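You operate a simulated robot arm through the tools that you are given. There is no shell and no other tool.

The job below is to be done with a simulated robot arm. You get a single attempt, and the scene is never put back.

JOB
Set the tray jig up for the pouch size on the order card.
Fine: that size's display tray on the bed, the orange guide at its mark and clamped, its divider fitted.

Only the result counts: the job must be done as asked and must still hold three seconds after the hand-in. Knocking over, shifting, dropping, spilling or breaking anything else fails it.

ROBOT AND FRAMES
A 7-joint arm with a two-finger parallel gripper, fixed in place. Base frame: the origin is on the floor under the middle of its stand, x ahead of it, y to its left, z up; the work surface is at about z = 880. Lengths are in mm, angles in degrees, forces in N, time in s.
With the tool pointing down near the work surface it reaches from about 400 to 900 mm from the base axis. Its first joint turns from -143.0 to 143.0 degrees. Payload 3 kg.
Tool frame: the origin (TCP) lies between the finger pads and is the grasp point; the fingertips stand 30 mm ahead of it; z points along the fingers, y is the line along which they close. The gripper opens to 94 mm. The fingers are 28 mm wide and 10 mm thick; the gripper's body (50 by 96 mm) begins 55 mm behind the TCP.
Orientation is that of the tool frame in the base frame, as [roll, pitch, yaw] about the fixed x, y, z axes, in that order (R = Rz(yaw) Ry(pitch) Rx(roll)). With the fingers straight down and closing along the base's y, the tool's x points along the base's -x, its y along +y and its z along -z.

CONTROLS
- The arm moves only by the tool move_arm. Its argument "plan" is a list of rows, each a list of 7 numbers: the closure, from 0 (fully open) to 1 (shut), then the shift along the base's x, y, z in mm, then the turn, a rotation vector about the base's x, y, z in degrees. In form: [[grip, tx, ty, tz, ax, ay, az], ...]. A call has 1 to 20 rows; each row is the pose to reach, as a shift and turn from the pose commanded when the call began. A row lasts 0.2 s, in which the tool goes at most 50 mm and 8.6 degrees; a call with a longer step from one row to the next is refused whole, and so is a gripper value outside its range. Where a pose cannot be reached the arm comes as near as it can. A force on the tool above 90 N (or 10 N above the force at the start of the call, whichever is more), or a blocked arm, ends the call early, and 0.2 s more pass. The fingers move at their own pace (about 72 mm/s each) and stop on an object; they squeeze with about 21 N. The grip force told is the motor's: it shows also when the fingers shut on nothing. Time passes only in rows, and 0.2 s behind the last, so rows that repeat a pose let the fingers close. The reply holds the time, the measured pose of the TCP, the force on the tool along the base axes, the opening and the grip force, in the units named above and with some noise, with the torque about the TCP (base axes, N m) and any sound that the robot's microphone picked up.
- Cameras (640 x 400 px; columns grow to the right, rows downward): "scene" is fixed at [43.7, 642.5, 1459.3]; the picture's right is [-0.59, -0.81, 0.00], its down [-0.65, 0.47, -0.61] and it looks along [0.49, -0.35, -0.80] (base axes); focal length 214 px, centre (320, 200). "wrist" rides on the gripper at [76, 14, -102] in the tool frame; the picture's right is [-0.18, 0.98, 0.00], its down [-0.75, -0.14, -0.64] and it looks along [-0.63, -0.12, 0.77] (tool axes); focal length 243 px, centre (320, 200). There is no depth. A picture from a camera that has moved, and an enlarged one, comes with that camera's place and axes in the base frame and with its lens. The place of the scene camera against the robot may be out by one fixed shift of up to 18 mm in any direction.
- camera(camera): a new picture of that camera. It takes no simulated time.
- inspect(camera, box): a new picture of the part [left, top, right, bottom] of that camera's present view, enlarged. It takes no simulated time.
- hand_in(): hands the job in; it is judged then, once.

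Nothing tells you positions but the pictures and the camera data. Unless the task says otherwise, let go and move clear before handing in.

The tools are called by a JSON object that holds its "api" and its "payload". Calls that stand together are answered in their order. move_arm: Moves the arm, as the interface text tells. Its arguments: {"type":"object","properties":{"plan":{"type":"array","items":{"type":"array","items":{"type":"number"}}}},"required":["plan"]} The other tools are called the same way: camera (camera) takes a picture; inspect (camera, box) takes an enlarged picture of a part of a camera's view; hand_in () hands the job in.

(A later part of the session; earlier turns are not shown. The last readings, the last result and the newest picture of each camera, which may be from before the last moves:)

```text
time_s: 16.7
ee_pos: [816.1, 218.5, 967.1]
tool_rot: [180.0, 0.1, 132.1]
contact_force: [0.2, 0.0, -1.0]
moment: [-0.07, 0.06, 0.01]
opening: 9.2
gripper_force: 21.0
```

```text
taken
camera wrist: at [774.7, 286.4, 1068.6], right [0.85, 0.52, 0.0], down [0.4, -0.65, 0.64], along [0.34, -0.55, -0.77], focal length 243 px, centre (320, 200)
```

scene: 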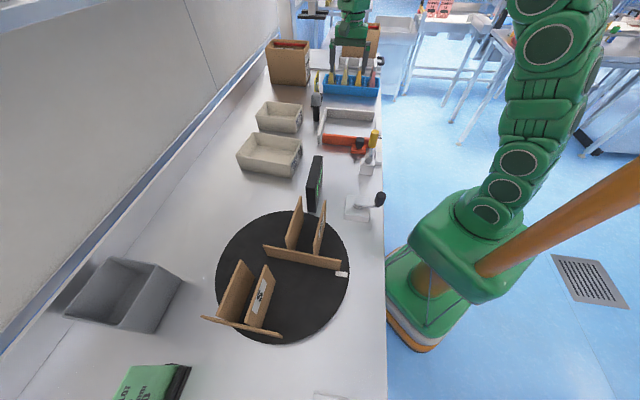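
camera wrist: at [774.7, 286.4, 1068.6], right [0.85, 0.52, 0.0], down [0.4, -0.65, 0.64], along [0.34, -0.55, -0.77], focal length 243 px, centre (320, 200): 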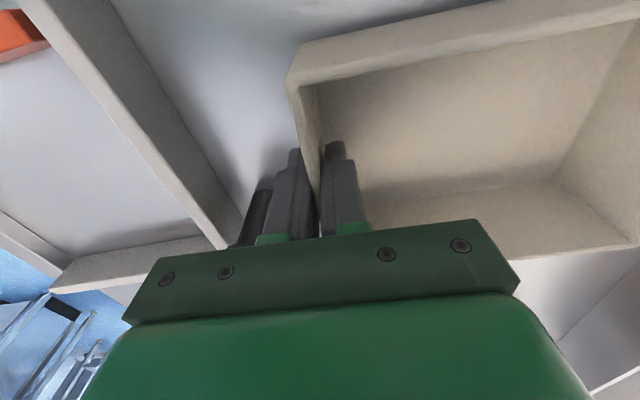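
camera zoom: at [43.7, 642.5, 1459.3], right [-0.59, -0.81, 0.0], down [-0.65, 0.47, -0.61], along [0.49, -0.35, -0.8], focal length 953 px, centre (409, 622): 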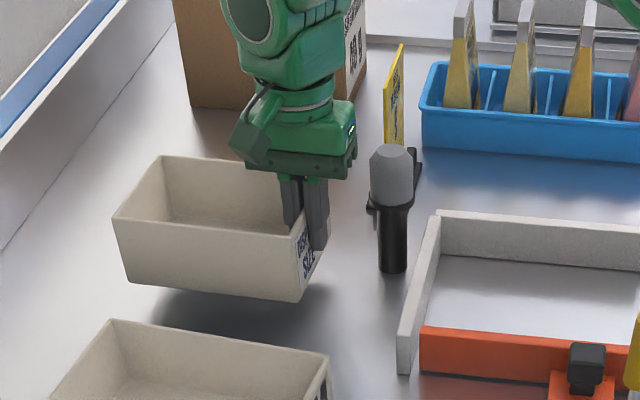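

The tray lifts level and is light. I'll raise it above the tall bottle, swing slightly away from it and carry it over the bed.

{"api": "move_arm", "payload": {"plan": [[1, 0, 0, 37, 0, 0, 0], [1, 0, 0, 74, 0, 0, 0], [1, 0, 0, 110, 0, 0, 0], [1, -25, 25, 110, 0, 0, 0], [1, -54, -8, 110, 0, 0, 0.5], [1, -84, -41, 110, 0, 0, 1], [1, -115, -74, 110, 0, 0, 1.5], [1, -146, -107, 110, 0, 0, 2], [1, -177, -140, 110, 0, 0, 2.5], [1, -205, -173, 110, 0, 0, 2.9], [1, -207, -206, 110, 0, 0, 2.9], [1, -207, -206, 110, 0, 0, 2.9]]}}

{"api": "camera", "payload": {"camera": "wrist"}}

{"api": "inspect", "payload": {"camera": "scene", "box": [260, 60, 400, 180]}}

```text
time_s: 19.3
ee_pos: [607.5, 11.2, 1076.6]
tool_rot: [-179.9, 0.0, 135.0]
contact_force: [0.4, -0.2, -0.6]
moment: [-0.06, 0.07, 0.01]
opening: 8.9
gripper_force: 20.8
```

```text
taken
camera wrist: at [564.1, 76.5, 1178.3], right [0.83, 0.56, 0.0], down [0.43, -0.63, 0.64], along [0.36, -0.53, -0.77], focal length 243 px, centre (320, 200)
```

wrist: 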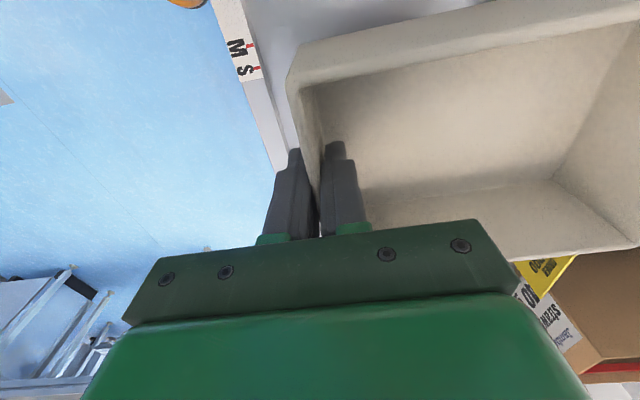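

```text
3.33 times, centred on (330, 120) of scene
camera zoom: at [43.7, 642.5, 1459.3], right [-0.59, -0.81, 0.0], down [-0.65, 0.47, -0.61], along [0.49, -0.35, -0.8], focal length 715 px, centre (287, 467)
```

zoom: 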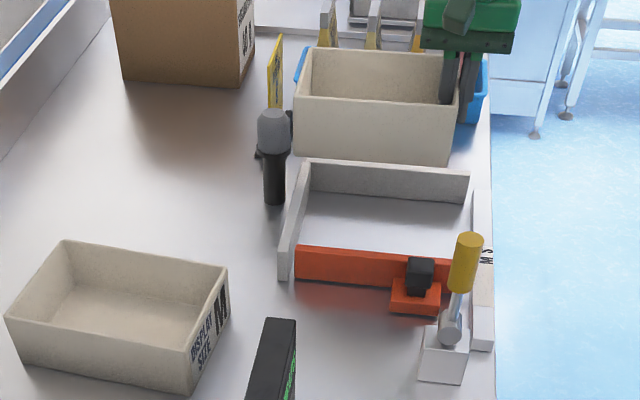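

The tray is over the bed, clear of the bottle. I'll zoom in to measure the tray's position relative to the tool before lowering.

{"api": "inspect", "payload": {"camera": "wrist", "box": [270, 30, 370, 160]}}

{"api": "inspect", "payload": {"camera": "wrist", "box": [520, 0, 640, 270]}}

```text
3.08 times, centred on (320, 95) of wrist
camera zoom: at [564.1, 76.5, 1178.3], right [0.83, 0.56, 0.0], down [0.43, -0.63, 0.64], along [0.36, -0.53, -0.77], focal length 746 px, centre (320, 523)
```

zoom: 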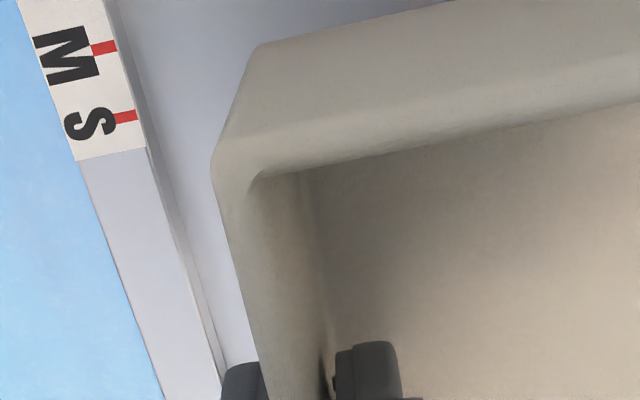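

```text
1.48 times, centred on (580, 135) of wrist
camera zoom: at [564.1, 76.5, 1178.3], right [0.83, 0.56, 0.0], down [0.43, -0.63, 0.64], along [0.36, -0.53, -0.77], focal length 359 px, centre (-65, 296)
```

zoom: 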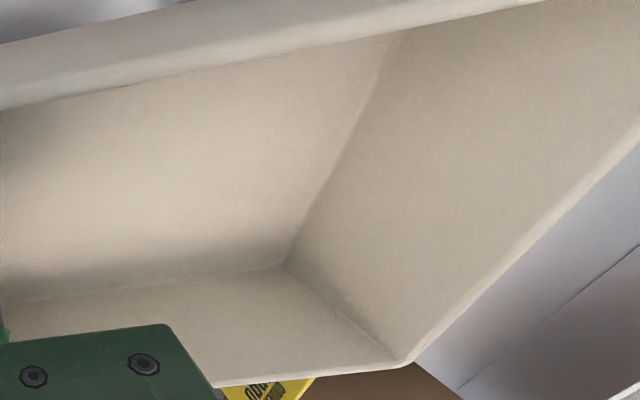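

The tray centre sits a few mm along +e1 from the tool. I'll shift to the placing column, leaving a few mm to both rails, and lower most of the way before checking.

{"api": "move_arm", "payload": {"plan": [[1, 16.5, -17, 0, 0, 0, 0], [1, 16.5, -17, -35, 0, 0, 0], [1, 16.5, -17, -70, 0, 0, 0], [1, 16.5, -17, -90, 0, 0, 0], [1, 16.5, -17, -90, 0, 0, 0]]}}

{"api": "camera", "payload": {"camera": "wrist"}}

{"api": "inspect", "payload": {"camera": "scene", "box": [290, 80, 400, 180]}}

```text
time_s: 20.5
ee_pos: [624.1, -6.2, 986.0]
tool_rot: [-179.9, 0.3, 135.0]
contact_force: [0.3, -0.4, -2.1]
moment: [-0.07, 0.08, 0.01]
opening: 8.9
gripper_force: 21.0
```

```text
taken
camera wrist: at [580.4, 59.1, 1087.3], right [0.83, 0.56, 0.0], down [0.43, -0.63, 0.64], along [0.36, -0.53, -0.76], focal length 243 px, centre (320, 200)
```

wrist: 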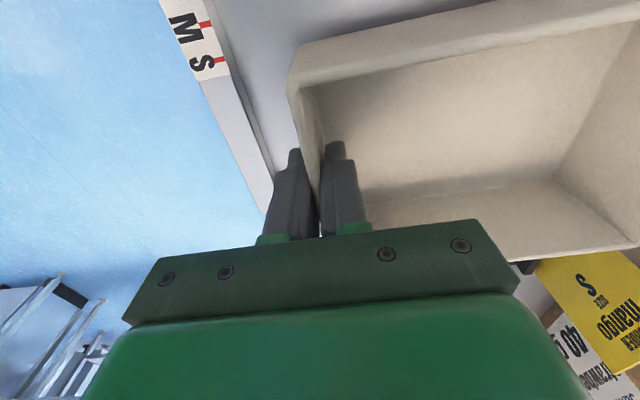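

```text
4.00 times, centred on (345, 130) of scene
camera zoom: at [43.7, 642.5, 1459.3], right [-0.59, -0.81, 0.0], down [-0.65, 0.47, -0.61], along [0.49, -0.35, -0.8], focal length 858 px, centre (220, 480)
```

zoom: 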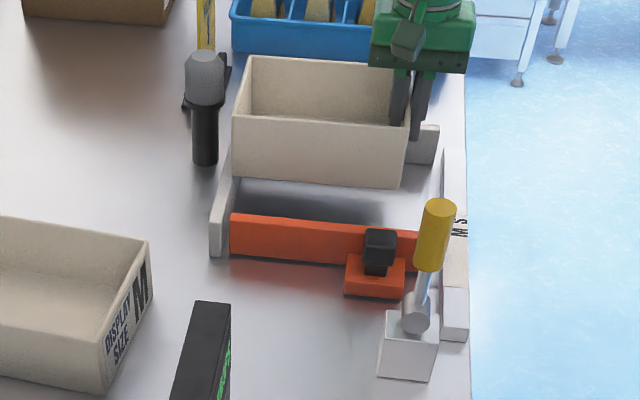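

Clearances look right: the tray's back edge is a few mm inside the back rail. I'll lower between the rails in small steps and watch the force.

{"api": "move_arm", "payload": {"plan": [[1, 0, 0, -8, 0, 0, 0], [1, 0, 0, -16, 0, 0, 0], [1, 0, 0, -24, 0, 0, 0], [1, 0, 0, -32, 0, 0, 0], [1, 0, 0, -40, 0, 0, 0], [1, 0, 0, -40, 0, 0, 0]]}}

{"api": "inspect", "payload": {"camera": "scene", "box": [290, 80, 400, 180]}}

```text
time_s: 21.9
ee_pos: [624.9, -4.0, 946.7]
tool_rot: [-179.9, 0.2, 135.0]
contact_force: [-3.3, -2.2, 5.6]
moment: [0.53, -0.78, 0.08]
opening: 14.9
gripper_force: 21.2
```

```text
4.00 times, centred on (345, 130) of scene
camera zoom: at [43.7, 642.5, 1459.3], right [-0.59, -0.81, 0.0], down [-0.65, 0.47, -0.61], along [0.49, -0.35, -0.8], focal length 858 px, centre (220, 480)
```

zoom: 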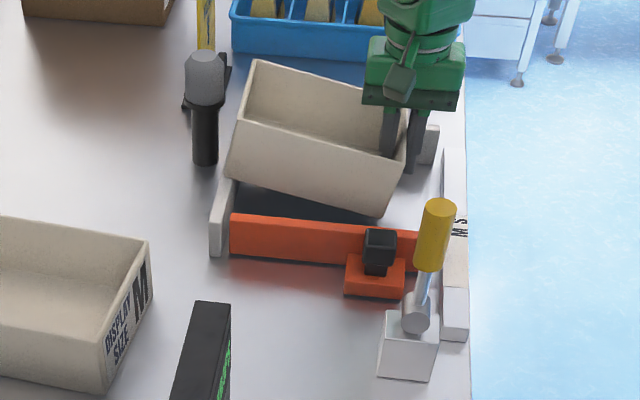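

The tray's back edge landed on the back rail and tilted, so the tray reaches about 5 mm farther back than I assumed. I'll lift straight up, check it re-levels, then shift toward the robot.

{"api": "move_arm", "payload": {"plan": [[1, 0, 0, 10, 0, 0, 0], [1, 0, 0, 20, 0, 0, 0], [1, 0, 0, 32, 0, 0, 0], [1, 0, 0, 45, 0, 0, 0], [1, -3.5, -1.4, 50, 0, 0, 0], [1, -7.1, -2.8, 50, 0, 0, 0], [1, -7.1, -2.8, 50, 0, 0, 0]]}}

{"api": "inspect", "payload": {"camera": "scene", "box": [290, 80, 400, 180]}}

{"api": "camera", "payload": {"camera": "wrist"}}

```text
time_s: 23.5
ee_pos: [617.7, -7.6, 996.3]
tool_rot: [-180.0, 0.1, 134.9]
contact_force: [0.4, 0.0, -0.5]
moment: [-0.07, 0.1, -0.03]
opening: 8.9
gripper_force: 21.0
```

```text
4.00 times, centred on (345, 130) of scene
camera zoom: at [43.7, 642.5, 1459.3], right [-0.59, -0.81, 0.0], down [-0.65, 0.47, -0.61], along [0.49, -0.35, -0.8], focal length 858 px, centre (220, 480)
```

zoom: 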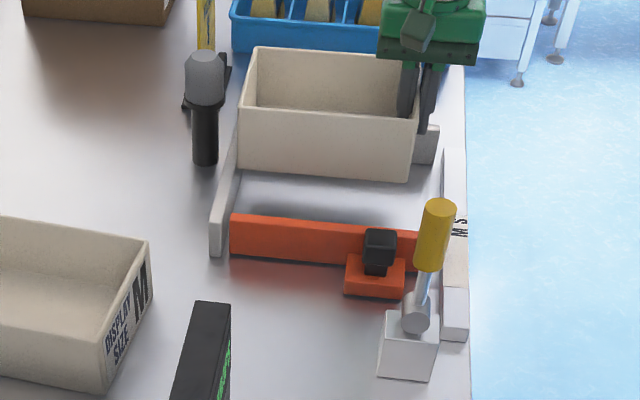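

```text
taken
camera wrist: at [572.7, 57.5, 1098.1], right [0.83, 0.56, 0.0], down [0.43, -0.63, 0.64], along [0.36, -0.53, -0.77], focal length 243 px, centre (320, 200)
```

wrist: 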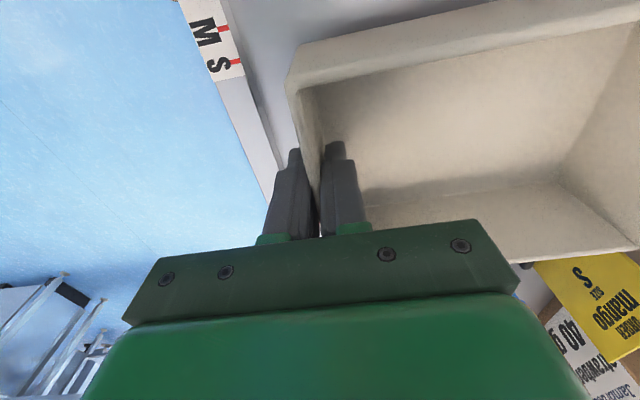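

The tray re-levelled and is now 7 mm farther from the back rail. I'll lower again in small steps.

{"api": "move_arm", "payload": {"plan": [[1, 0, 0, -10, 0, 0, 0], [1, 0, 0, -18, 0, 0, 0], [1, 0, 0, -26, 0, 0, 0], [1, 0, 0, -32, 0, 0, 0], [1, 0, 0, -32, 0, 0, 0]]}}

{"api": "inspect", "payload": {"camera": "scene", "box": [290, 80, 400, 180]}}

```text
time_s: 24.7
ee_pos: [617.0, -7.1, 964.5]
tool_rot: [-180.0, 0.2, 135.0]
contact_force: [0.2, -0.5, -0.6]
moment: [-0.08, 0.03, 0.01]
opening: 9.0
gripper_force: 20.9
```

```text
4.00 times, centred on (345, 130) of scene
camera zoom: at [43.7, 642.5, 1459.3], right [-0.59, -0.81, 0.0], down [-0.65, 0.47, -0.61], along [0.49, -0.35, -0.8], focal length 858 px, centre (220, 480)
```

zoom: 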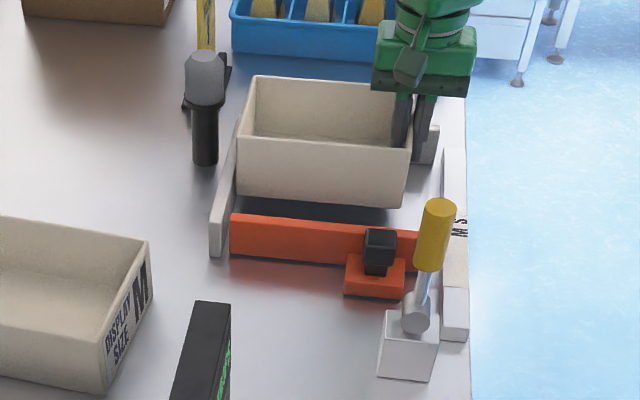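

It's now below the rail tops without contact. I'll continue down to the bed.

{"api": "move_arm", "payload": {"plan": [[1, 0, 0, -8, 0, 0, 0], [1, 0, 0, -15, 0, 0, 0], [1, 0, 0, -21, 0, 0, 0], [1, 0, 0, -25, 0, 0, 0], [1, 0, 0, -27, 0, 0, 0], [1, 0, 0, -27, 0, 0, 0]]}}

{"api": "inspect", "payload": {"camera": "scene", "box": [290, 80, 400, 180]}}

{"api": "camera", "payload": {"camera": "wrist"}}

```text
time_s: 26.1
ee_pos: [618.7, -8.6, 936.2]
tool_rot: [-180.0, 0.1, 134.9]
contact_force: [0.3, -0.4, -0.7]
moment: [0.02, 0.04, -0.01]
opening: 9.1
gripper_force: 20.9
```

```text
4.00 times, centred on (345, 130) of scene
camera zoom: at [43.7, 642.5, 1459.3], right [-0.59, -0.81, 0.0], down [-0.65, 0.47, -0.61], along [0.49, -0.35, -0.8], focal length 858 px, centre (220, 480)
```

zoom: 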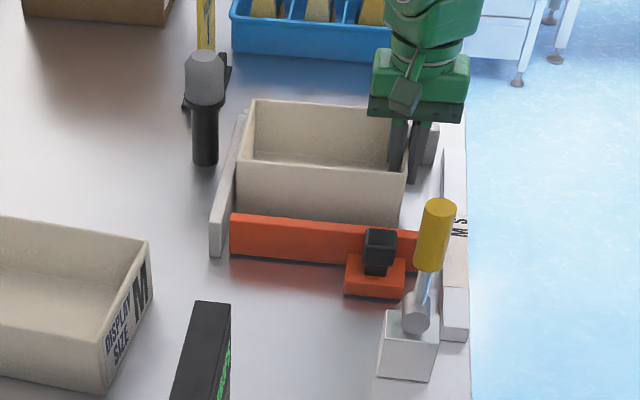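

```text
taken
camera wrist: at [573.9, 57.4, 1038.2], right [0.83, 0.56, 0.0], down [0.43, -0.63, 0.64], along [0.36, -0.53, -0.77], focal length 243 px, centre (320, 200)
```

wrist: 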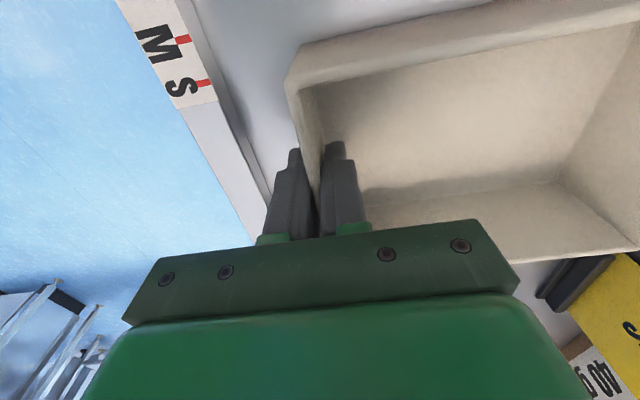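

The tray is at bed level. While still gripping, I'll slide it gently toward the back rail and feel for contact.

{"api": "move_arm", "payload": {"plan": [[1, 0.7, 0.7, -0.5, 0, 0, 0], [1, 1.4, 1.4, -0.5, 0, 0, 0], [1, 2.1, 2.1, -0.5, 0, 0, 0], [1, 2.1, 2.1, -0.5, 0, 0, 0]]}}

{"api": "inspect", "payload": {"camera": "scene", "box": [310, 95, 390, 155]}}

```text
time_s: 27.1
ee_pos: [619.8, -4.6, 935.3]
tool_rot: [-180.0, 0.1, 135.0]
contact_force: [0.6, 0.1, -0.8]
moment: [0.0, 0.05, -0.01]
opening: 8.7
gripper_force: 21.1
```

```text
6.67 times, centred on (350, 125) of scene
camera zoom: at [43.7, 642.5, 1459.3], right [-0.59, -0.81, 0.0], down [-0.65, 0.47, -0.61], along [0.49, -0.35, -0.8], focal length 1430 px, centre (120, 700)
```

zoom: 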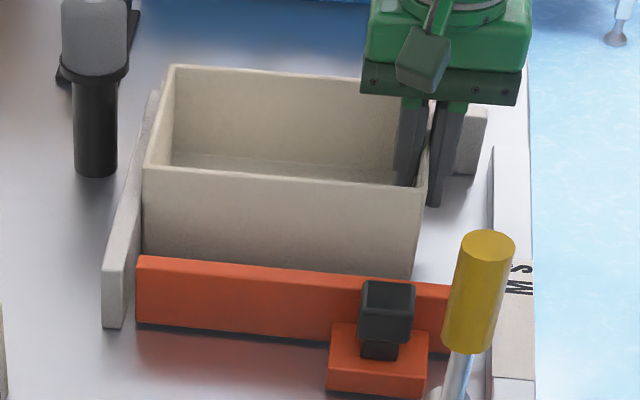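

No contact yet. I'll continue a few more millimetres toward the back rail.

{"api": "move_arm", "payload": {"plan": [[1, 0.7, 0.7, 0, 0, 0, 0], [1, 1.4, 1.4, 0, 0, 0, 0], [1, 2.1, 2.1, 0, 0, 0, 0], [1, 2.1, 2.1, 0, 0, 0, 0]]}}

```text
time_s: 28.1
ee_pos: [621.2, -4.2, 935.5]
tool_rot: [-179.9, 0.1, 134.9]
contact_force: [-21.1, -37.8, 7.9]
moment: [0.2, -0.09, 0.05]
opening: 11.2
gripper_force: 21.5
```

Firm contact with the back rail. I'll back off about 1.5 mm to relax the force, then slide toward the end rail gently.

{"api": "move_arm", "payload": {"plan": [[1, -0.6, -0.6, 0, 0, 0, 0], [1, -1.1, -1.1, 0, 0, 0, 0], [1, -1.1, -1.1, 0, 0, 0, 0]]}}

{"api": "camera", "payload": {"camera": "wrist"}}

{"api": "inspect", "payload": {"camera": "scene", "box": [310, 95, 390, 155]}}

```text
time_s: 28.9
ee_pos: [619.2, -4.9, 935.7]
tool_rot: [-179.9, 0.1, 135.1]
contact_force: [-21.3, -32.8, 5.2]
moment: [0.15, -0.06, 0.02]
opening: 9.5
gripper_force: 21.3
```

```text
taken
camera wrist: at [576.1, 60.4, 1038.1], right [0.83, 0.56, 0.0], down [0.43, -0.63, 0.64], along [0.36, -0.53, -0.77], focal length 243 px, centre (320, 200)
```

wrist: 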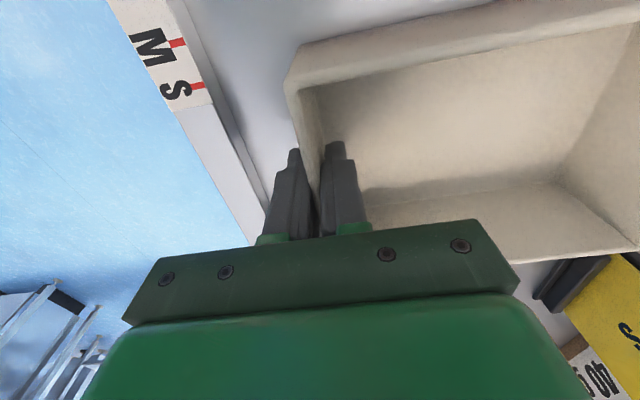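

```text
6.67 times, centred on (350, 125) of scene
camera zoom: at [43.7, 642.5, 1459.3], right [-0.59, -0.81, 0.0], down [-0.65, 0.47, -0.61], along [0.49, -0.35, -0.8], focal length 1430 px, centre (120, 700)
```

zoom: 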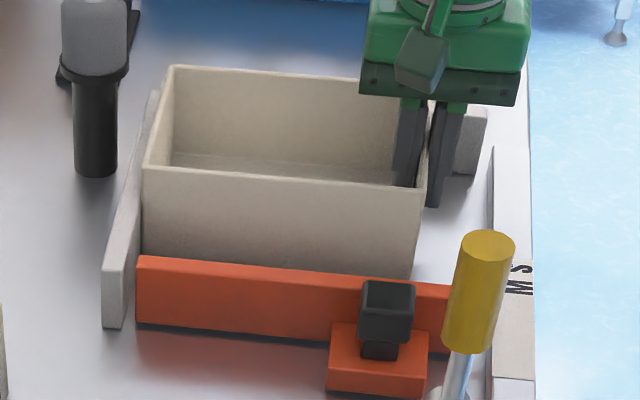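

Still pressing with about 39 N, so I'll back off further.

{"api": "move_arm", "payload": {"plan": [[1, -0.7, -0.7, 0, 0, 0, 0], [1, -1.4, -1.4, 0, 0, 0, 0], [1, -1.4, -1.4, 0, 0, 0, 0]]}}

```text
time_s: 29.7
ee_pos: [619.5, -5.5, 936.4]
tool_rot: [180.0, 0.3, 135.0]
contact_force: [-5.4, -6.8, 0.1]
moment: [0.01, 0.05, -0.01]
opening: 9.1
gripper_force: 20.8
```

Contact force is down to ~9 N with the tray seated at the back rail. Now I'll slide it along toward the end rail in small increments.

{"api": "move_arm", "payload": {"plan": [[1, 0.2, -1.2, 0, 0, 0, 0], [1, 0.9, -1.9, 0, 0, 0, 0], [1, 1.6, -2.6, 0, 0, 0, 0], [1, 2.3, -3.3, 0, 0, 0, 0], [1, 2.3, -3.3, 0, 0, 0, 0]]}}

```text
time_s: 30.9
ee_pos: [621.7, -9.7, 935.9]
tool_rot: [179.9, 0.1, 135.1]
contact_force: [-0.2, 0.4, -1.4]
moment: [-0.09, 0.08, 0.01]
opening: 8.8
gripper_force: 21.1
```

{"api": "move_arm", "payload": {"plan": [[1, 0.7, -0.7, 0, 0, 0, 0], [1, 1.4, -1.4, 0, 0, 0, 0], [1, 2.1, -2.1, 0, 0, 0, 0], [1, 2.1, -2.1, 0, 0, 0, 0]]}}

{"api": "inspect", "payload": {"camera": "scene", "box": [310, 95, 390, 155]}}

```text
time_s: 31.9
ee_pos: [624.2, -11.9, 936.6]
tool_rot: [180.0, 0.1, 134.8]
contact_force: [-0.1, 0.4, -0.2]
moment: [-0.04, 0.04, -0.01]
opening: 9.0
gripper_force: 21.3
```

```text
6.67 times, centred on (350, 125) of scene
camera zoom: at [43.7, 642.5, 1459.3], right [-0.59, -0.81, 0.0], down [-0.65, 0.47, -0.61], along [0.49, -0.35, -0.8], focal length 1430 px, centre (120, 700)
```

zoom: 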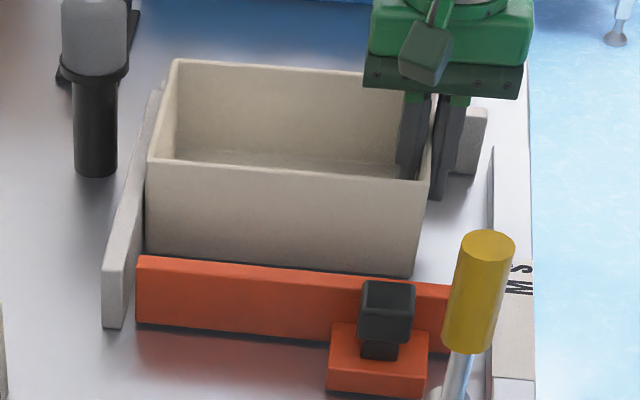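

{"api": "move_arm", "payload": {"plan": [[1, 0.7, -0.7, 0, 0, 0, 0], [1, 1.4, -1.4, 0, 0, 0, 0], [1, 1.8, -1.8, 0, 0, 0, 0], [1, 1.8, -1.8, 0, 0, 0, 0]]}}

```text
time_s: 32.9
ee_pos: [626.5, -12.5, 936.3]
tool_rot: [-180.0, 0.0, 135.1]
contact_force: [-16.2, 8.8, -0.2]
moment: [0.07, 0.11, 0.03]
opening: 9.6
gripper_force: 21.0
```

Contact with the end rail as well, so the tray is seated in the corner. I'll relax slightly, open the fingers and rise clear.

{"api": "move_arm", "payload": {"plan": [[1, -0.5, 0.5, 0, 0, 0, 0], [0.6, -0.7, 0.7, 0, 0, 0, 0], [0.6, -0.7, 0.7, 0, 0, 0, 0], [0.6, -0.7, 0.7, 0, 0, 0, 0], [0.6, -0.7, 0.7, 30, 0, 0, 0], [0.6, -0.7, 0.7, 70, 0, 0, 0], [0.6, -0.7, 0.7, 110, 0, 0, 0], [0.3, -20, 20, 140, 0, 0, 0], [0, -50, 50, 165, 0, 0, 0], [0, -80, 80, 180, 0, 0, 0], [0, -80, 80, 180, 0, 0, 0]]}}

{"api": "camera", "payload": {"camera": "wrist"}}

{"api": "inspect", "payload": {"camera": "scene", "box": [310, 95, 390, 155]}}

```text
time_s: 35.3
ee_pos: [545.5, 66.9, 1117.1]
tool_rot: [-180.0, 0.3, 135.0]
contact_force: [-0.1, 0.0, -0.3]
moment: [0.01, 0.0, -0.02]
opening: 94.1
gripper_force: 0.1
```

```text
taken
camera wrist: at [500.9, 132.2, 1219.6], right [0.83, 0.56, 0.0], down [0.43, -0.63, 0.64], along [0.36, -0.53, -0.76], focal length 243 px, centre (320, 200)
```

wrist: 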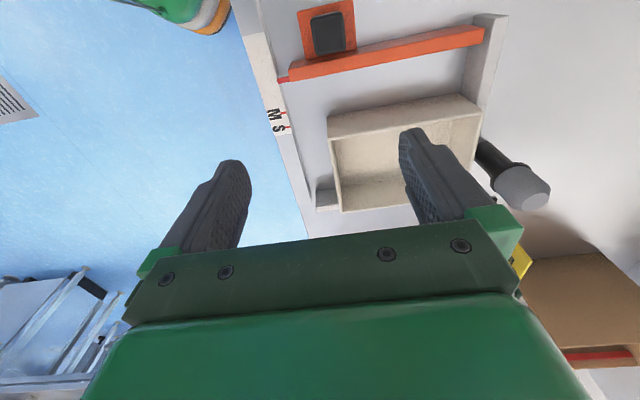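

```text
6.67 times, centred on (350, 125) of scene
camera zoom: at [43.7, 642.5, 1459.3], right [-0.59, -0.81, 0.0], down [-0.65, 0.47, -0.61], along [0.49, -0.35, -0.8], focal length 1430 px, centre (120, 700)
```

zoom: 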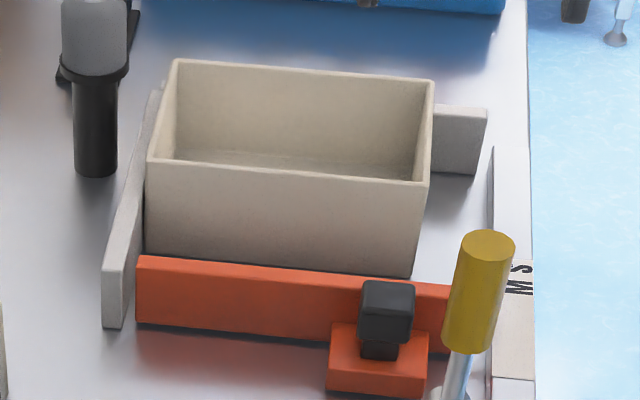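

The S tray is seated on the bed in the corner. Now the guide: I'll measure its black knob for gripping.

{"api": "inspect", "payload": {"camera": "wrist", "box": [260, 0, 380, 90]}}

{"api": "inspect", "payload": {"camera": "wrist", "box": [240, 50, 500, 220]}}

```text
4.44 times, centred on (320, 45) of wrist
camera zoom: at [500.9, 132.2, 1219.6], right [0.83, 0.56, 0.0], down [0.43, -0.63, 0.64], along [0.36, -0.53, -0.76], focal length 1078 px, centre (320, 889)
```

zoom: 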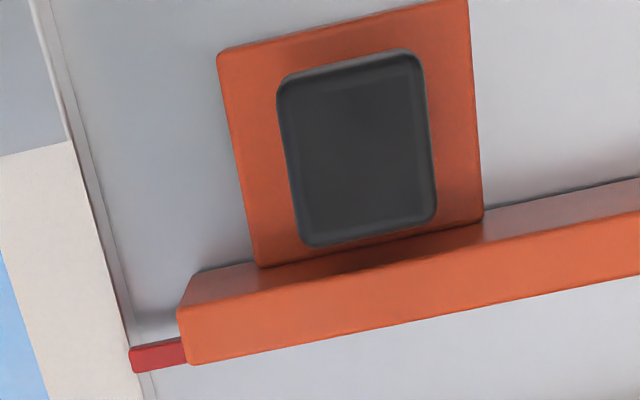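

```text
2.35 times, centred on (370, 135) of wrist
camera zoom: at [500.9, 132.2, 1219.6], right [0.83, 0.56, 0.0], down [0.43, -0.63, 0.64], along [0.36, -0.53, -0.76], focal length 571 px, centre (202, 353)
```

zoom: 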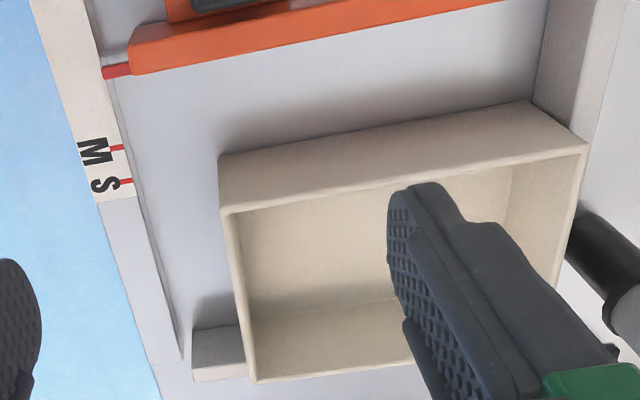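

The knob's centre is about (524, 114), 28 mm square, top z≈937, and the pointer needs about 60 mm of travel to the S tick. I'll go above the knob and come down with the fingers either side of it.

{"api": "move_arm", "payload": {"plan": [[0, -22, 47, 0, 0, 0, 0], [0, -22, 47, -40, 0, 0, 0], [0, -22, 47, -80, 0, 0, 0], [0, -22, 47, -120, 0, 0, 0], [0, -22, 47, -120, 0, 0, 0]]}}

{"api": "camera", "payload": {"camera": "wrist"}}

{"api": "inspect", "payload": {"camera": "scene", "box": [310, 95, 410, 185]}}

```text
refused: row 1 steps farther than a row can; nothing moved
```

```text
taken
camera wrist: at [500.9, 132.2, 1219.6], right [0.83, 0.56, 0.0], down [0.43, -0.63, 0.64], along [0.36, -0.53, -0.76], focal length 243 px, centre (320, 200)
```

wrist: 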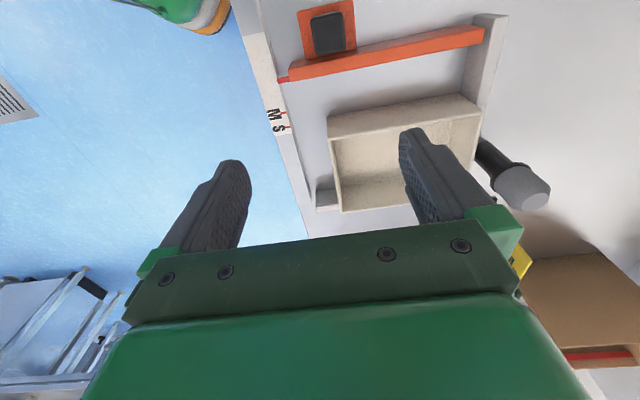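

```text
4.44 times, centred on (360, 140) of scene
camera zoom: at [43.7, 642.5, 1459.3], right [-0.59, -0.81, 0.0], down [-0.65, 0.47, -0.61], along [0.49, -0.35, -0.8], focal length 953 px, centre (142, 467)
```

zoom: 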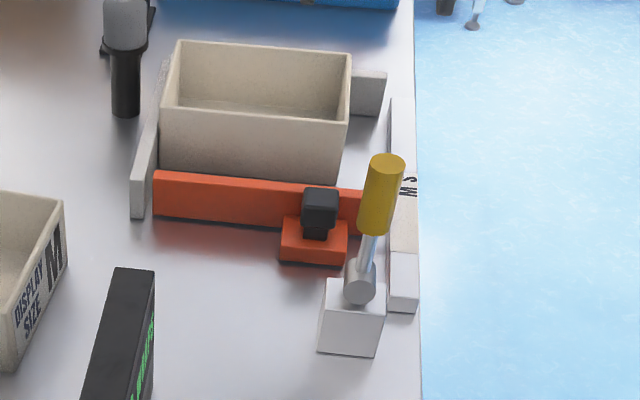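

The first step was slightly over the limit; I'll split it and repeat.

{"api": "move_arm", "payload": {"plan": [[0, -11, 23, 0, 0, 0, 0], [0, -22, 47, -10, 0, 0, 0], [0, -22, 47, -45, 0, 0, 0], [0, -22, 47, -85, 0, 0, 0], [0, -22, 47, -120, 0, 0, 0], [0, -22, 47, -120, 0, 0, 0]]}}

{"api": "camera", "payload": {"camera": "wrist"}}

{"api": "inspect", "payload": {"camera": "scene", "box": [310, 95, 410, 185]}}

```text
time_s: 36.7
ee_pos: [524.6, 114.3, 994.7]
tool_rot: [180.0, 0.2, 134.9]
contact_force: [-0.1, -0.8, 0.0]
moment: [-0.01, -0.03, 0.01]
opening: 93.8
gripper_force: 0.1
```

```text
taken
camera wrist: at [481.0, 178.6, 1097.3], right [0.83, 0.56, 0.0], down [0.43, -0.63, 0.64], along [0.36, -0.53, -0.77], focal length 243 px, centre (320, 200)
```

wrist: 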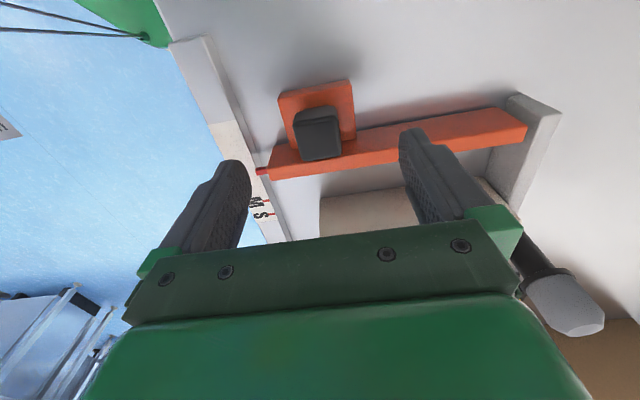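

```text
4.44 times, centred on (360, 140) of scene
camera zoom: at [43.7, 642.5, 1459.3], right [-0.59, -0.81, 0.0], down [-0.65, 0.47, -0.61], along [0.49, -0.35, -0.8], focal length 953 px, centre (142, 467)
```

zoom: 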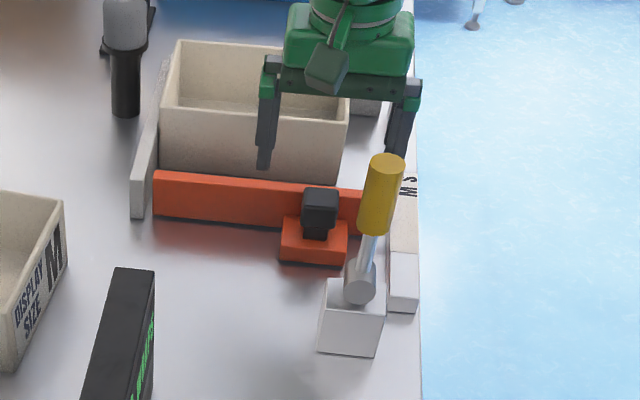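

The fingers straddle the knob symmetrically. I'll go down to the knob and close on it.

{"api": "move_arm", "payload": {"plan": [[0, 0, 0, -25, 0, 0, 0], [0, 0, 0, -45, 0, 0, 0], [0, 0, 0, -57, 0, 0, 0], [0, 0, 0, -57, 0, 0, 0], [1, 0, 0, -57, 0, 0, 0], [1, 0, 0, -57, 0, 0, 0], [1, 0, 0, -57, 0, 0, 0], [1, 0, 0, -57, 0, 0, 0], [1, 0, 0, -57, 0, 0, 0]]}}

{"api": "camera", "payload": {"camera": "wrist"}}

{"api": "inspect", "payload": {"camera": "scene", "box": [310, 95, 410, 185]}}

```text
time_s: 38.7
ee_pos: [523.3, 114.1, 939.5]
tool_rot: [-179.8, 0.1, 135.1]
contact_force: [-31.2, -32.9, 6.6]
moment: [-0.28, 0.01, 0.1]
opening: 36.1
gripper_force: 44.6
```

```text
taken
camera wrist: at [479.2, 179.0, 1041.4], right [0.83, 0.56, 0.0], down [0.43, -0.63, 0.64], along [0.36, -0.53, -0.77], focal length 243 px, centre (320, 200)
```

wrist: 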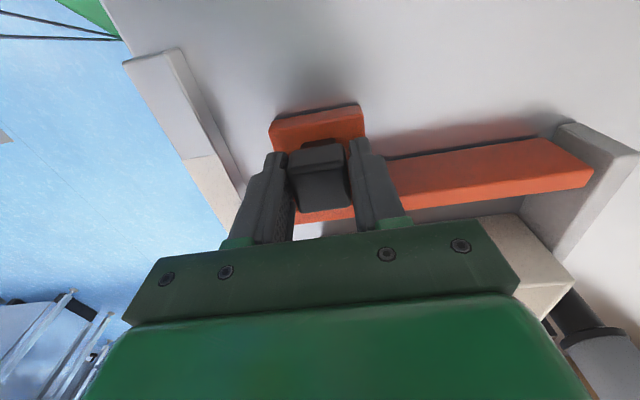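

```text
4.44 times, centred on (360, 140) of scene
camera zoom: at [43.7, 642.5, 1459.3], right [-0.59, -0.81, 0.0], down [-0.65, 0.47, -0.61], along [0.49, -0.35, -0.8], focal length 953 px, centre (142, 467)
```

zoom: 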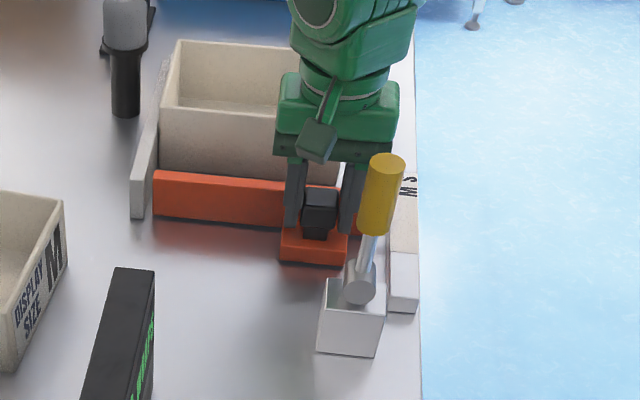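

Only the robot-side finger is touching (force along −n), so I'm a few mm off centre on the knob. I'll open slightly, shift ~4 mm toward the robot and close again.

{"api": "move_arm", "payload": {"plan": [[0.4, 0, 0, 0, 0, 0, 0], [0.4, -1.4, -1.4, 0, 0, 0, 0], [0.4, -2.8, -2.8, 0, 0, 0, 0], [0.8, -2.8, -2.8, 0, 0, 0, 0], [1, -2.8, -2.8, 0, 0, 0, 0], [1, -2.8, -2.8, 0, 0, 0, 0], [1, -2.8, -2.8, 0, 0, 0, 0]]}}

{"api": "inspect", "payload": {"camera": "wrist", "box": [220, 90, 420, 240]}}

```text
time_s: 40.3
ee_pos: [522.5, 113.0, 940.5]
tool_rot: [179.8, 0.3, 135.0]
contact_force: [54.9, 54.9, -18.1]
moment: [-0.15, 0.11, 0.03]
opening: 36.1
gripper_force: 45.0
```

```text
2.67 times, centred on (320, 165) of wrist
camera zoom: at [478.5, 178.3, 1041.9], right [0.83, 0.56, 0.0], down [0.43, -0.63, 0.64], along [0.37, -0.53, -0.76], focal length 647 px, centre (320, 293)
```

zoom: 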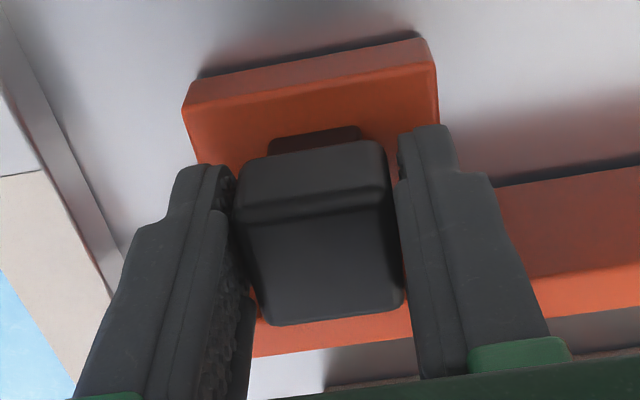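

Both fingers are in fact gripping the knob and the guide is rigid sideways, so my shift overshot: force went from −45 N to +78 N. I'll move back about 2.5 mm to balance it.

{"api": "move_arm", "payload": {"plan": [[1, 0.9, 0.9, 0, 0, 0, 0], [1, 1.75, 1.75, 0, 0, 0, 0], [1, 1.75, 1.75, 0, 0, 0, 0]]}}

```text
time_s: 41.1
ee_pos: [522.0, 114.2, 939.0]
tool_rot: [-179.8, 0.1, 135.0]
contact_force: [38.5, 30.8, -4.0]
moment: [-0.33, -0.14, 0.11]
opening: 36.4
gripper_force: 45.1
```

{"api": "move_arm", "payload": {"plan": [[1, 0.7, 0.7, 0, 0, 0, 0], [1, 1.1, 1.1, 0, 0, 0, 0], [1, 1.1, 1.1, 0, 0, 0, 0], [1, 1.1, 1.1, 0, 0, 0, 0]]}}

```text
time_s: 42.1
ee_pos: [523.1, 111.6, 939.3]
tool_rot: [-179.8, 0.1, 135.1]
contact_force: [-6.5, -7.9, 28.9]
moment: [0.15, 0.32, 0.16]
opening: 36.4
gripper_force: 44.9
```

Lateral force is balanced now. I'll ease up a millimetre and slide the guide a first 10 mm along the scale to see how it moves.

{"api": "move_arm", "payload": {"plan": [[1, 0, 0, 1, 0, 0, 0], [1, 1.4, -1.4, 1.3, 0, 0, 0], [1, 2.8, -2.8, 1.3, 0, 0, 0], [1, 4.2, -4.2, 1.3, 0, 0, 0], [1, 5.6, -5.6, 1.3, 0, 0, 0], [1, 7, -7, 1.3, 0, 0, 0], [1, 7, -7, 1.3, 0, 0, 0]]}}

{"api": "camera", "payload": {"camera": "wrist"}}

{"api": "inspect", "payload": {"camera": "scene", "box": [310, 95, 410, 185]}}

```text
time_s: 43.7
ee_pos: [530.1, 105.7, 941.2]
tool_rot: [-179.8, 0.2, 135.1]
contact_force: [-34.6, -33.8, -33.9]
moment: [0.25, -0.12, 0.06]
opening: 36.6
gripper_force: 45.3
```

```text
taken
camera wrist: at [486.7, 171.6, 1042.3], right [0.83, 0.56, 0.0], down [0.43, -0.63, 0.64], along [0.36, -0.53, -0.77], focal length 243 px, centre (320, 200)
```

wrist: 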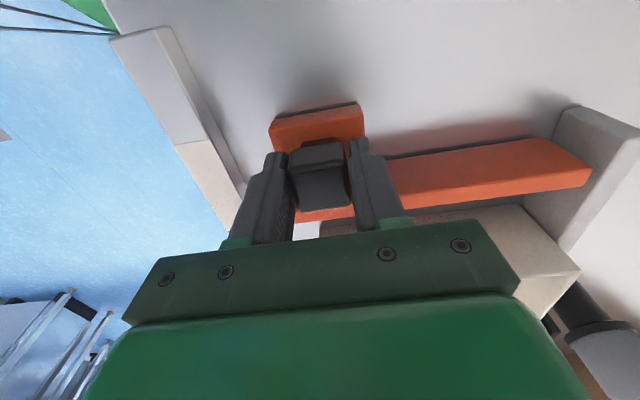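

```text
4.44 times, centred on (360, 140) of scene
camera zoom: at [43.7, 642.5, 1459.3], right [-0.59, -0.81, 0.0], down [-0.65, 0.47, -0.61], along [0.49, -0.35, -0.8], focal length 953 px, centre (142, 467)
```

zoom: 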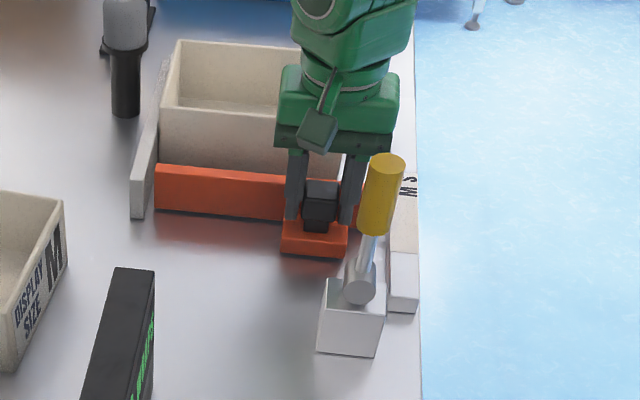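

The guide slides along with the gripper. I'll trim the sideways and vertical offsets and continue 20 mm more.

{"api": "move_arm", "payload": {"plan": [[1, -0.8, -0.8, -0.9, 0, 0, 0], [1, 2, -3.6, -0.9, 0, 0, 0], [1, 4.8, -6.4, -0.9, 0, 0, 0], [1, 7.6, -9.2, -0.9, 0, 0, 0], [1, 10.4, -12, -0.9, 0, 0, 0], [1, 13.2, -14.8, -0.9, 0, 0, 0], [1, 13.2, -14.8, -0.9, 0, 0, 0]]}}

```text
time_s: 45.3
ee_pos: [545.4, 90.9, 941.7]
tool_rot: [179.9, 0.2, 135.0]
contact_force: [-4.4, -4.9, -9.2]
moment: [0.08, -0.05, 0.22]
opening: 36.4
gripper_force: 44.6
```

{"api": "move_arm", "payload": {"plan": [[1, 3, -3, 0, 0, 0, 0], [1, 6, -6, 0, 0, 0, 0], [1, 9, -9, 0, 0, 0, 0], [1, 12, -12, 0, 0, 0, 0], [1, 15, -15, 0, 0, 0, 0], [1, 18, -18, 0, 0, 0, 0], [1, 18, -18, 0, 0, 0, 0]]}}

{"api": "camera", "payload": {"camera": "wrist"}}

{"api": "inspect", "payload": {"camera": "scene", "box": [310, 95, 410, 185]}}

```text
time_s: 46.9
ee_pos: [562.0, 73.4, 940.6]
tool_rot: [-179.9, 0.2, 135.0]
contact_force: [-13.3, -14.4, 34.0]
moment: [-0.16, 0.0, 0.05]
opening: 36.4
gripper_force: 45.4
```

```text
taken
camera wrist: at [518.7, 139.0, 1041.8], right [0.83, 0.56, 0.0], down [0.43, -0.63, 0.64], along [0.36, -0.53, -0.76], focal length 243 px, centre (320, 200)
```

wrist: 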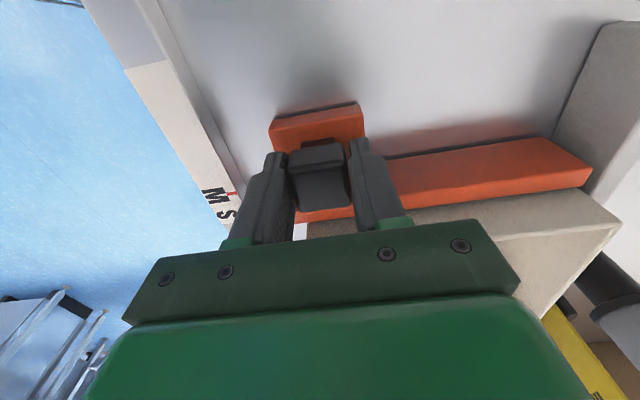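

```text
4.44 times, centred on (360, 140) of scene
camera zoom: at [43.7, 642.5, 1459.3], right [-0.59, -0.81, 0.0], down [-0.65, 0.47, -0.61], along [0.49, -0.35, -0.8], focal length 953 px, centre (142, 467)
```

zoom: 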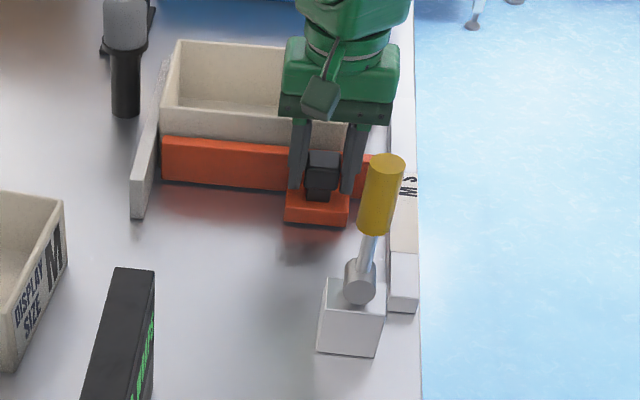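

About 55 mm moved. I'll go 3.5 mm more, then let go and look at the pointer from a better viewpoint.

{"api": "move_arm", "payload": {"plan": [[1, 0.6, -1.4, 1, 0, 0, 0], [1, 1.4, -2.2, 1, 0, 0, 0], [1, 2.1, -2.9, 1, 0, 0, 0], [1, 2.1, -2.9, 1, 0, 0, 0], [0.3, 2.1, -2.9, 1, 0, 0, 0], [0.3, 2.1, -2.9, 1, 0, 0, 0], [0.1, 2.1, -2.9, 20, 0, 0, 0], [0, 2.1, -2.9, 60, 0, 0, 0], [0, -20, 20, 95, 0, 0, 0], [0, -45, 45, 120, 0, 0, 0], [0, -45, 45, 120, 0, 0, 0]]}}

{"api": "camera", "payload": {"camera": "wrist"}}

{"api": "inspect", "payload": {"camera": "wrist", "box": [200, 90, 340, 200]}}

```text
time_s: 49.3
ee_pos: [516.6, 120.2, 1059.7]
tool_rot: [-179.9, 0.1, 134.9]
contact_force: [0.1, 0.6, -0.2]
moment: [-0.02, 0.0, 0.02]
opening: 94.1
gripper_force: 0.0
```

```text
taken
camera wrist: at [472.8, 184.9, 1162.5], right [0.83, 0.56, 0.0], down [0.43, -0.63, 0.64], along [0.36, -0.53, -0.77], focal length 243 px, centre (320, 200)
```

wrist: 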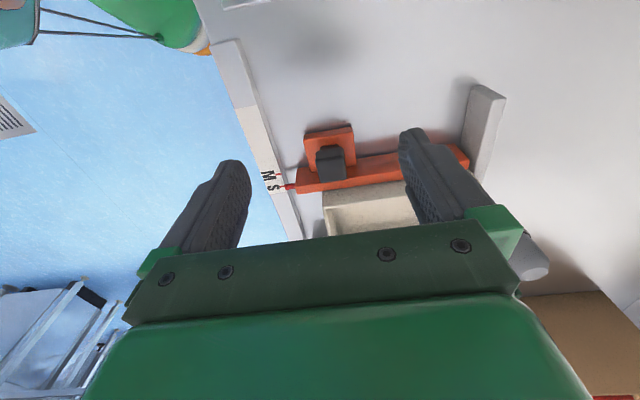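

```text
3.64 times, centred on (270, 145) of wrist
camera zoom: at [472.8, 184.9, 1162.5], right [0.83, 0.56, 0.0], down [0.43, -0.63, 0.64], along [0.36, -0.53, -0.77], focal length 882 px, centre (502, 400)
```

zoom: 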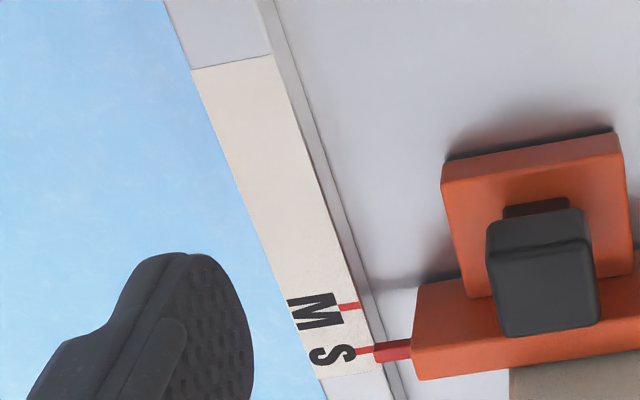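

The pointer is almost at the S tick. Closer zoom to judge the residual, and a scene view too.

{"api": "inspect", "payload": {"camera": "wrist", "box": [258, 165, 308, 200]}}

{"api": "inspect", "payload": {"camera": "scene", "box": [350, 110, 400, 150]}}

```text
11.43 times, centred on (283, 182) of wrist
camera zoom: at [472.8, 184.9, 1162.5], right [0.83, 0.56, 0.0], down [0.43, -0.63, 0.64], along [0.36, -0.53, -0.77], focal length 2773 px, centre (743, 400)
```

zoom: 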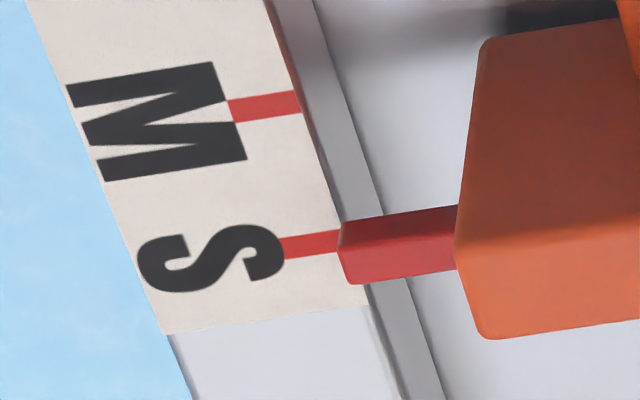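

```text
10.00 times, centred on (375, 130) of scene
camera zoom: at [43.7, 642.5, 1459.3], right [-0.59, -0.81, 0.0], down [-0.65, 0.47, -0.61], along [0.49, -0.35, -0.8], focal length 2145 px, centre (-230, 900)
```

zoom: 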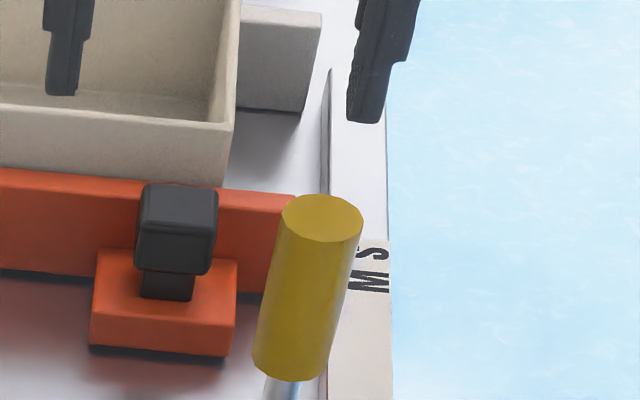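

It looks nearly aligned; to remove parallax I'll put the camera right above the pointer.

{"api": "move_arm", "payload": {"plan": [[0, 15, -42, 10, 0, 0, 0], [0, 31, -84, 10, 0, 0, 0], [0, 47, -126, 10, 0, 0, 0], [0, 62, -168, 10, 0, 0, 0], [0, 66, -180, 10, 0, 0, 0], [0, 66, -180, 10, 0, 0, 0]]}}

{"api": "camera", "payload": {"camera": "wrist"}}

{"api": "inspect", "payload": {"camera": "wrist", "box": [290, 0, 350, 40]}}

```text
time_s: 50.7
ee_pos: [583.6, -61.3, 1071.7]
tool_rot: [-180.0, 0.2, 135.0]
contact_force: [0.3, 0.5, 1.2]
moment: [-0.02, -0.02, 0.02]
opening: 94.0
gripper_force: 0.1
```

```text
taken
camera wrist: at [540.0, 4.7, 1173.6], right [0.83, 0.56, 0.0], down [0.43, -0.63, 0.64], along [0.36, -0.53, -0.76], focal length 243 px, centre (320, 200)
```

wrist: 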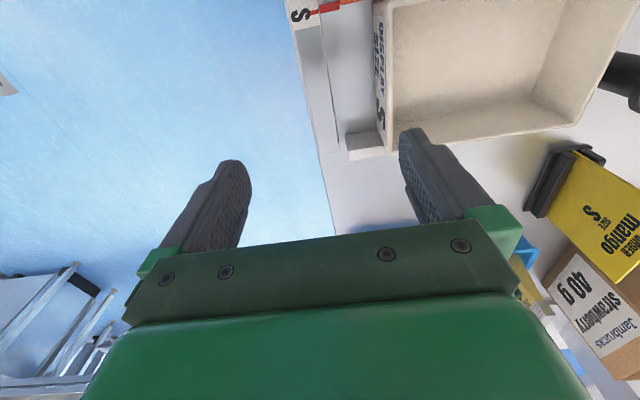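

```text
10.00 times, centred on (320, 20) of wrist
camera zoom: at [540.0, 4.7, 1173.6], right [0.83, 0.56, 0.0], down [0.43, -0.63, 0.64], along [0.36, -0.53, -0.76], focal length 2426 px, centre (320, 2000)
```

zoom: 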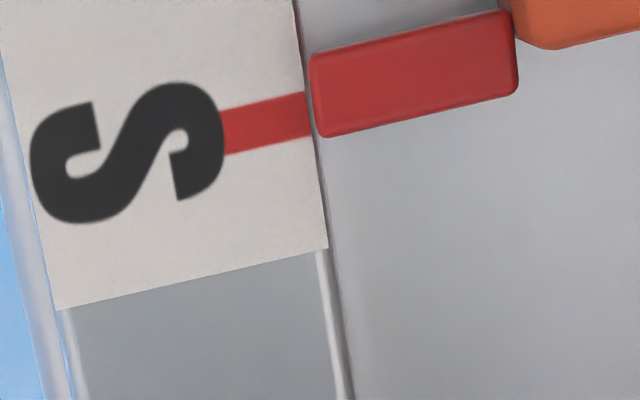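

Directly overhead, the pointer is about 1.3 mm short of the S tick. I'll re-grip the knob at the balanced position and nudge it that last bit.

{"api": "move_arm", "payload": {"plan": [[0, -7, 45, 0, 0, 0, 0], [0, -14, 90, 0, 0, 0, 0], [0, -19.5, 131.8, -5, 0, 0, 0], [0, -19.5, 131.8, -45, 0, 0, 0], [0, -19.5, 131.8, -85, 0, 0, 0], [0, -19.5, 131.8, -85, 0, 0, 0]]}}

{"api": "camera", "payload": {"camera": "wrist"}}

```text
time_s: 52.1
ee_pos: [563.3, 72.3, 987.2]
tool_rot: [-179.9, 0.1, 134.9]
contact_force: [0.3, 0.3, 0.1]
moment: [-0.01, 0.01, 0.0]
opening: 94.0
gripper_force: 0.1
```

```text
taken
camera wrist: at [518.9, 137.5, 1089.3], right [0.83, 0.56, 0.0], down [0.43, -0.63, 0.64], along [0.36, -0.53, -0.76], focal length 243 px, centre (320, 200)
```

wrist: 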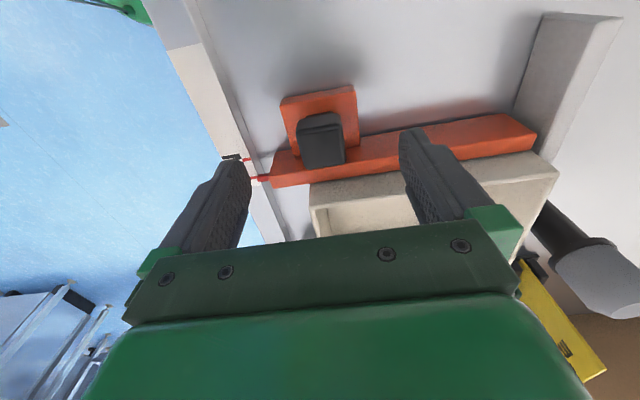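

{"api": "move_arm", "payload": {"plan": [[0, 0, 0, -25, 0, 0, 0], [0, 0, 0, -45, 0, 0, 0], [0, 0, 0, -45, 0, 0, 0], [0.5, 0, 0, -45, 0, 0, 0], [0.5, 0, 0, -45, 0, 0, 0], [1, 0, 0, -45, 0, 0, 0], [1, 0, 0, -45, 0, 0, 0]]}}

```text
time_s: 53.7
ee_pos: [563.5, 71.2, 941.1]
tool_rot: [179.9, 0.2, 135.0]
contact_force: [28.2, 28.5, -10.5]
moment: [0.15, -0.13, 0.06]
opening: 36.3
gripper_force: 44.7
```

{"api": "move_arm", "payload": {"plan": [[1, 0.8, 0.8, 0, 0, 0, 0], [1, 1.2, 0.4, 0, 0, 0, 0], [1, 1.7, -0.1, 0, 0, 0, 0], [1, 1.7, -0.1, 0, 0, 0, 0], [1, 1.7, -0.1, 0, 0, 0, 0]]}}

```text
time_s: 54.9
ee_pos: [564.4, 71.6, 940.8]
tool_rot: [-180.0, 0.2, 135.0]
contact_force: [7.3, 6.1, 30.2]
moment: [-0.04, -0.11, 0.12]
opening: 36.5
gripper_force: 44.9
```

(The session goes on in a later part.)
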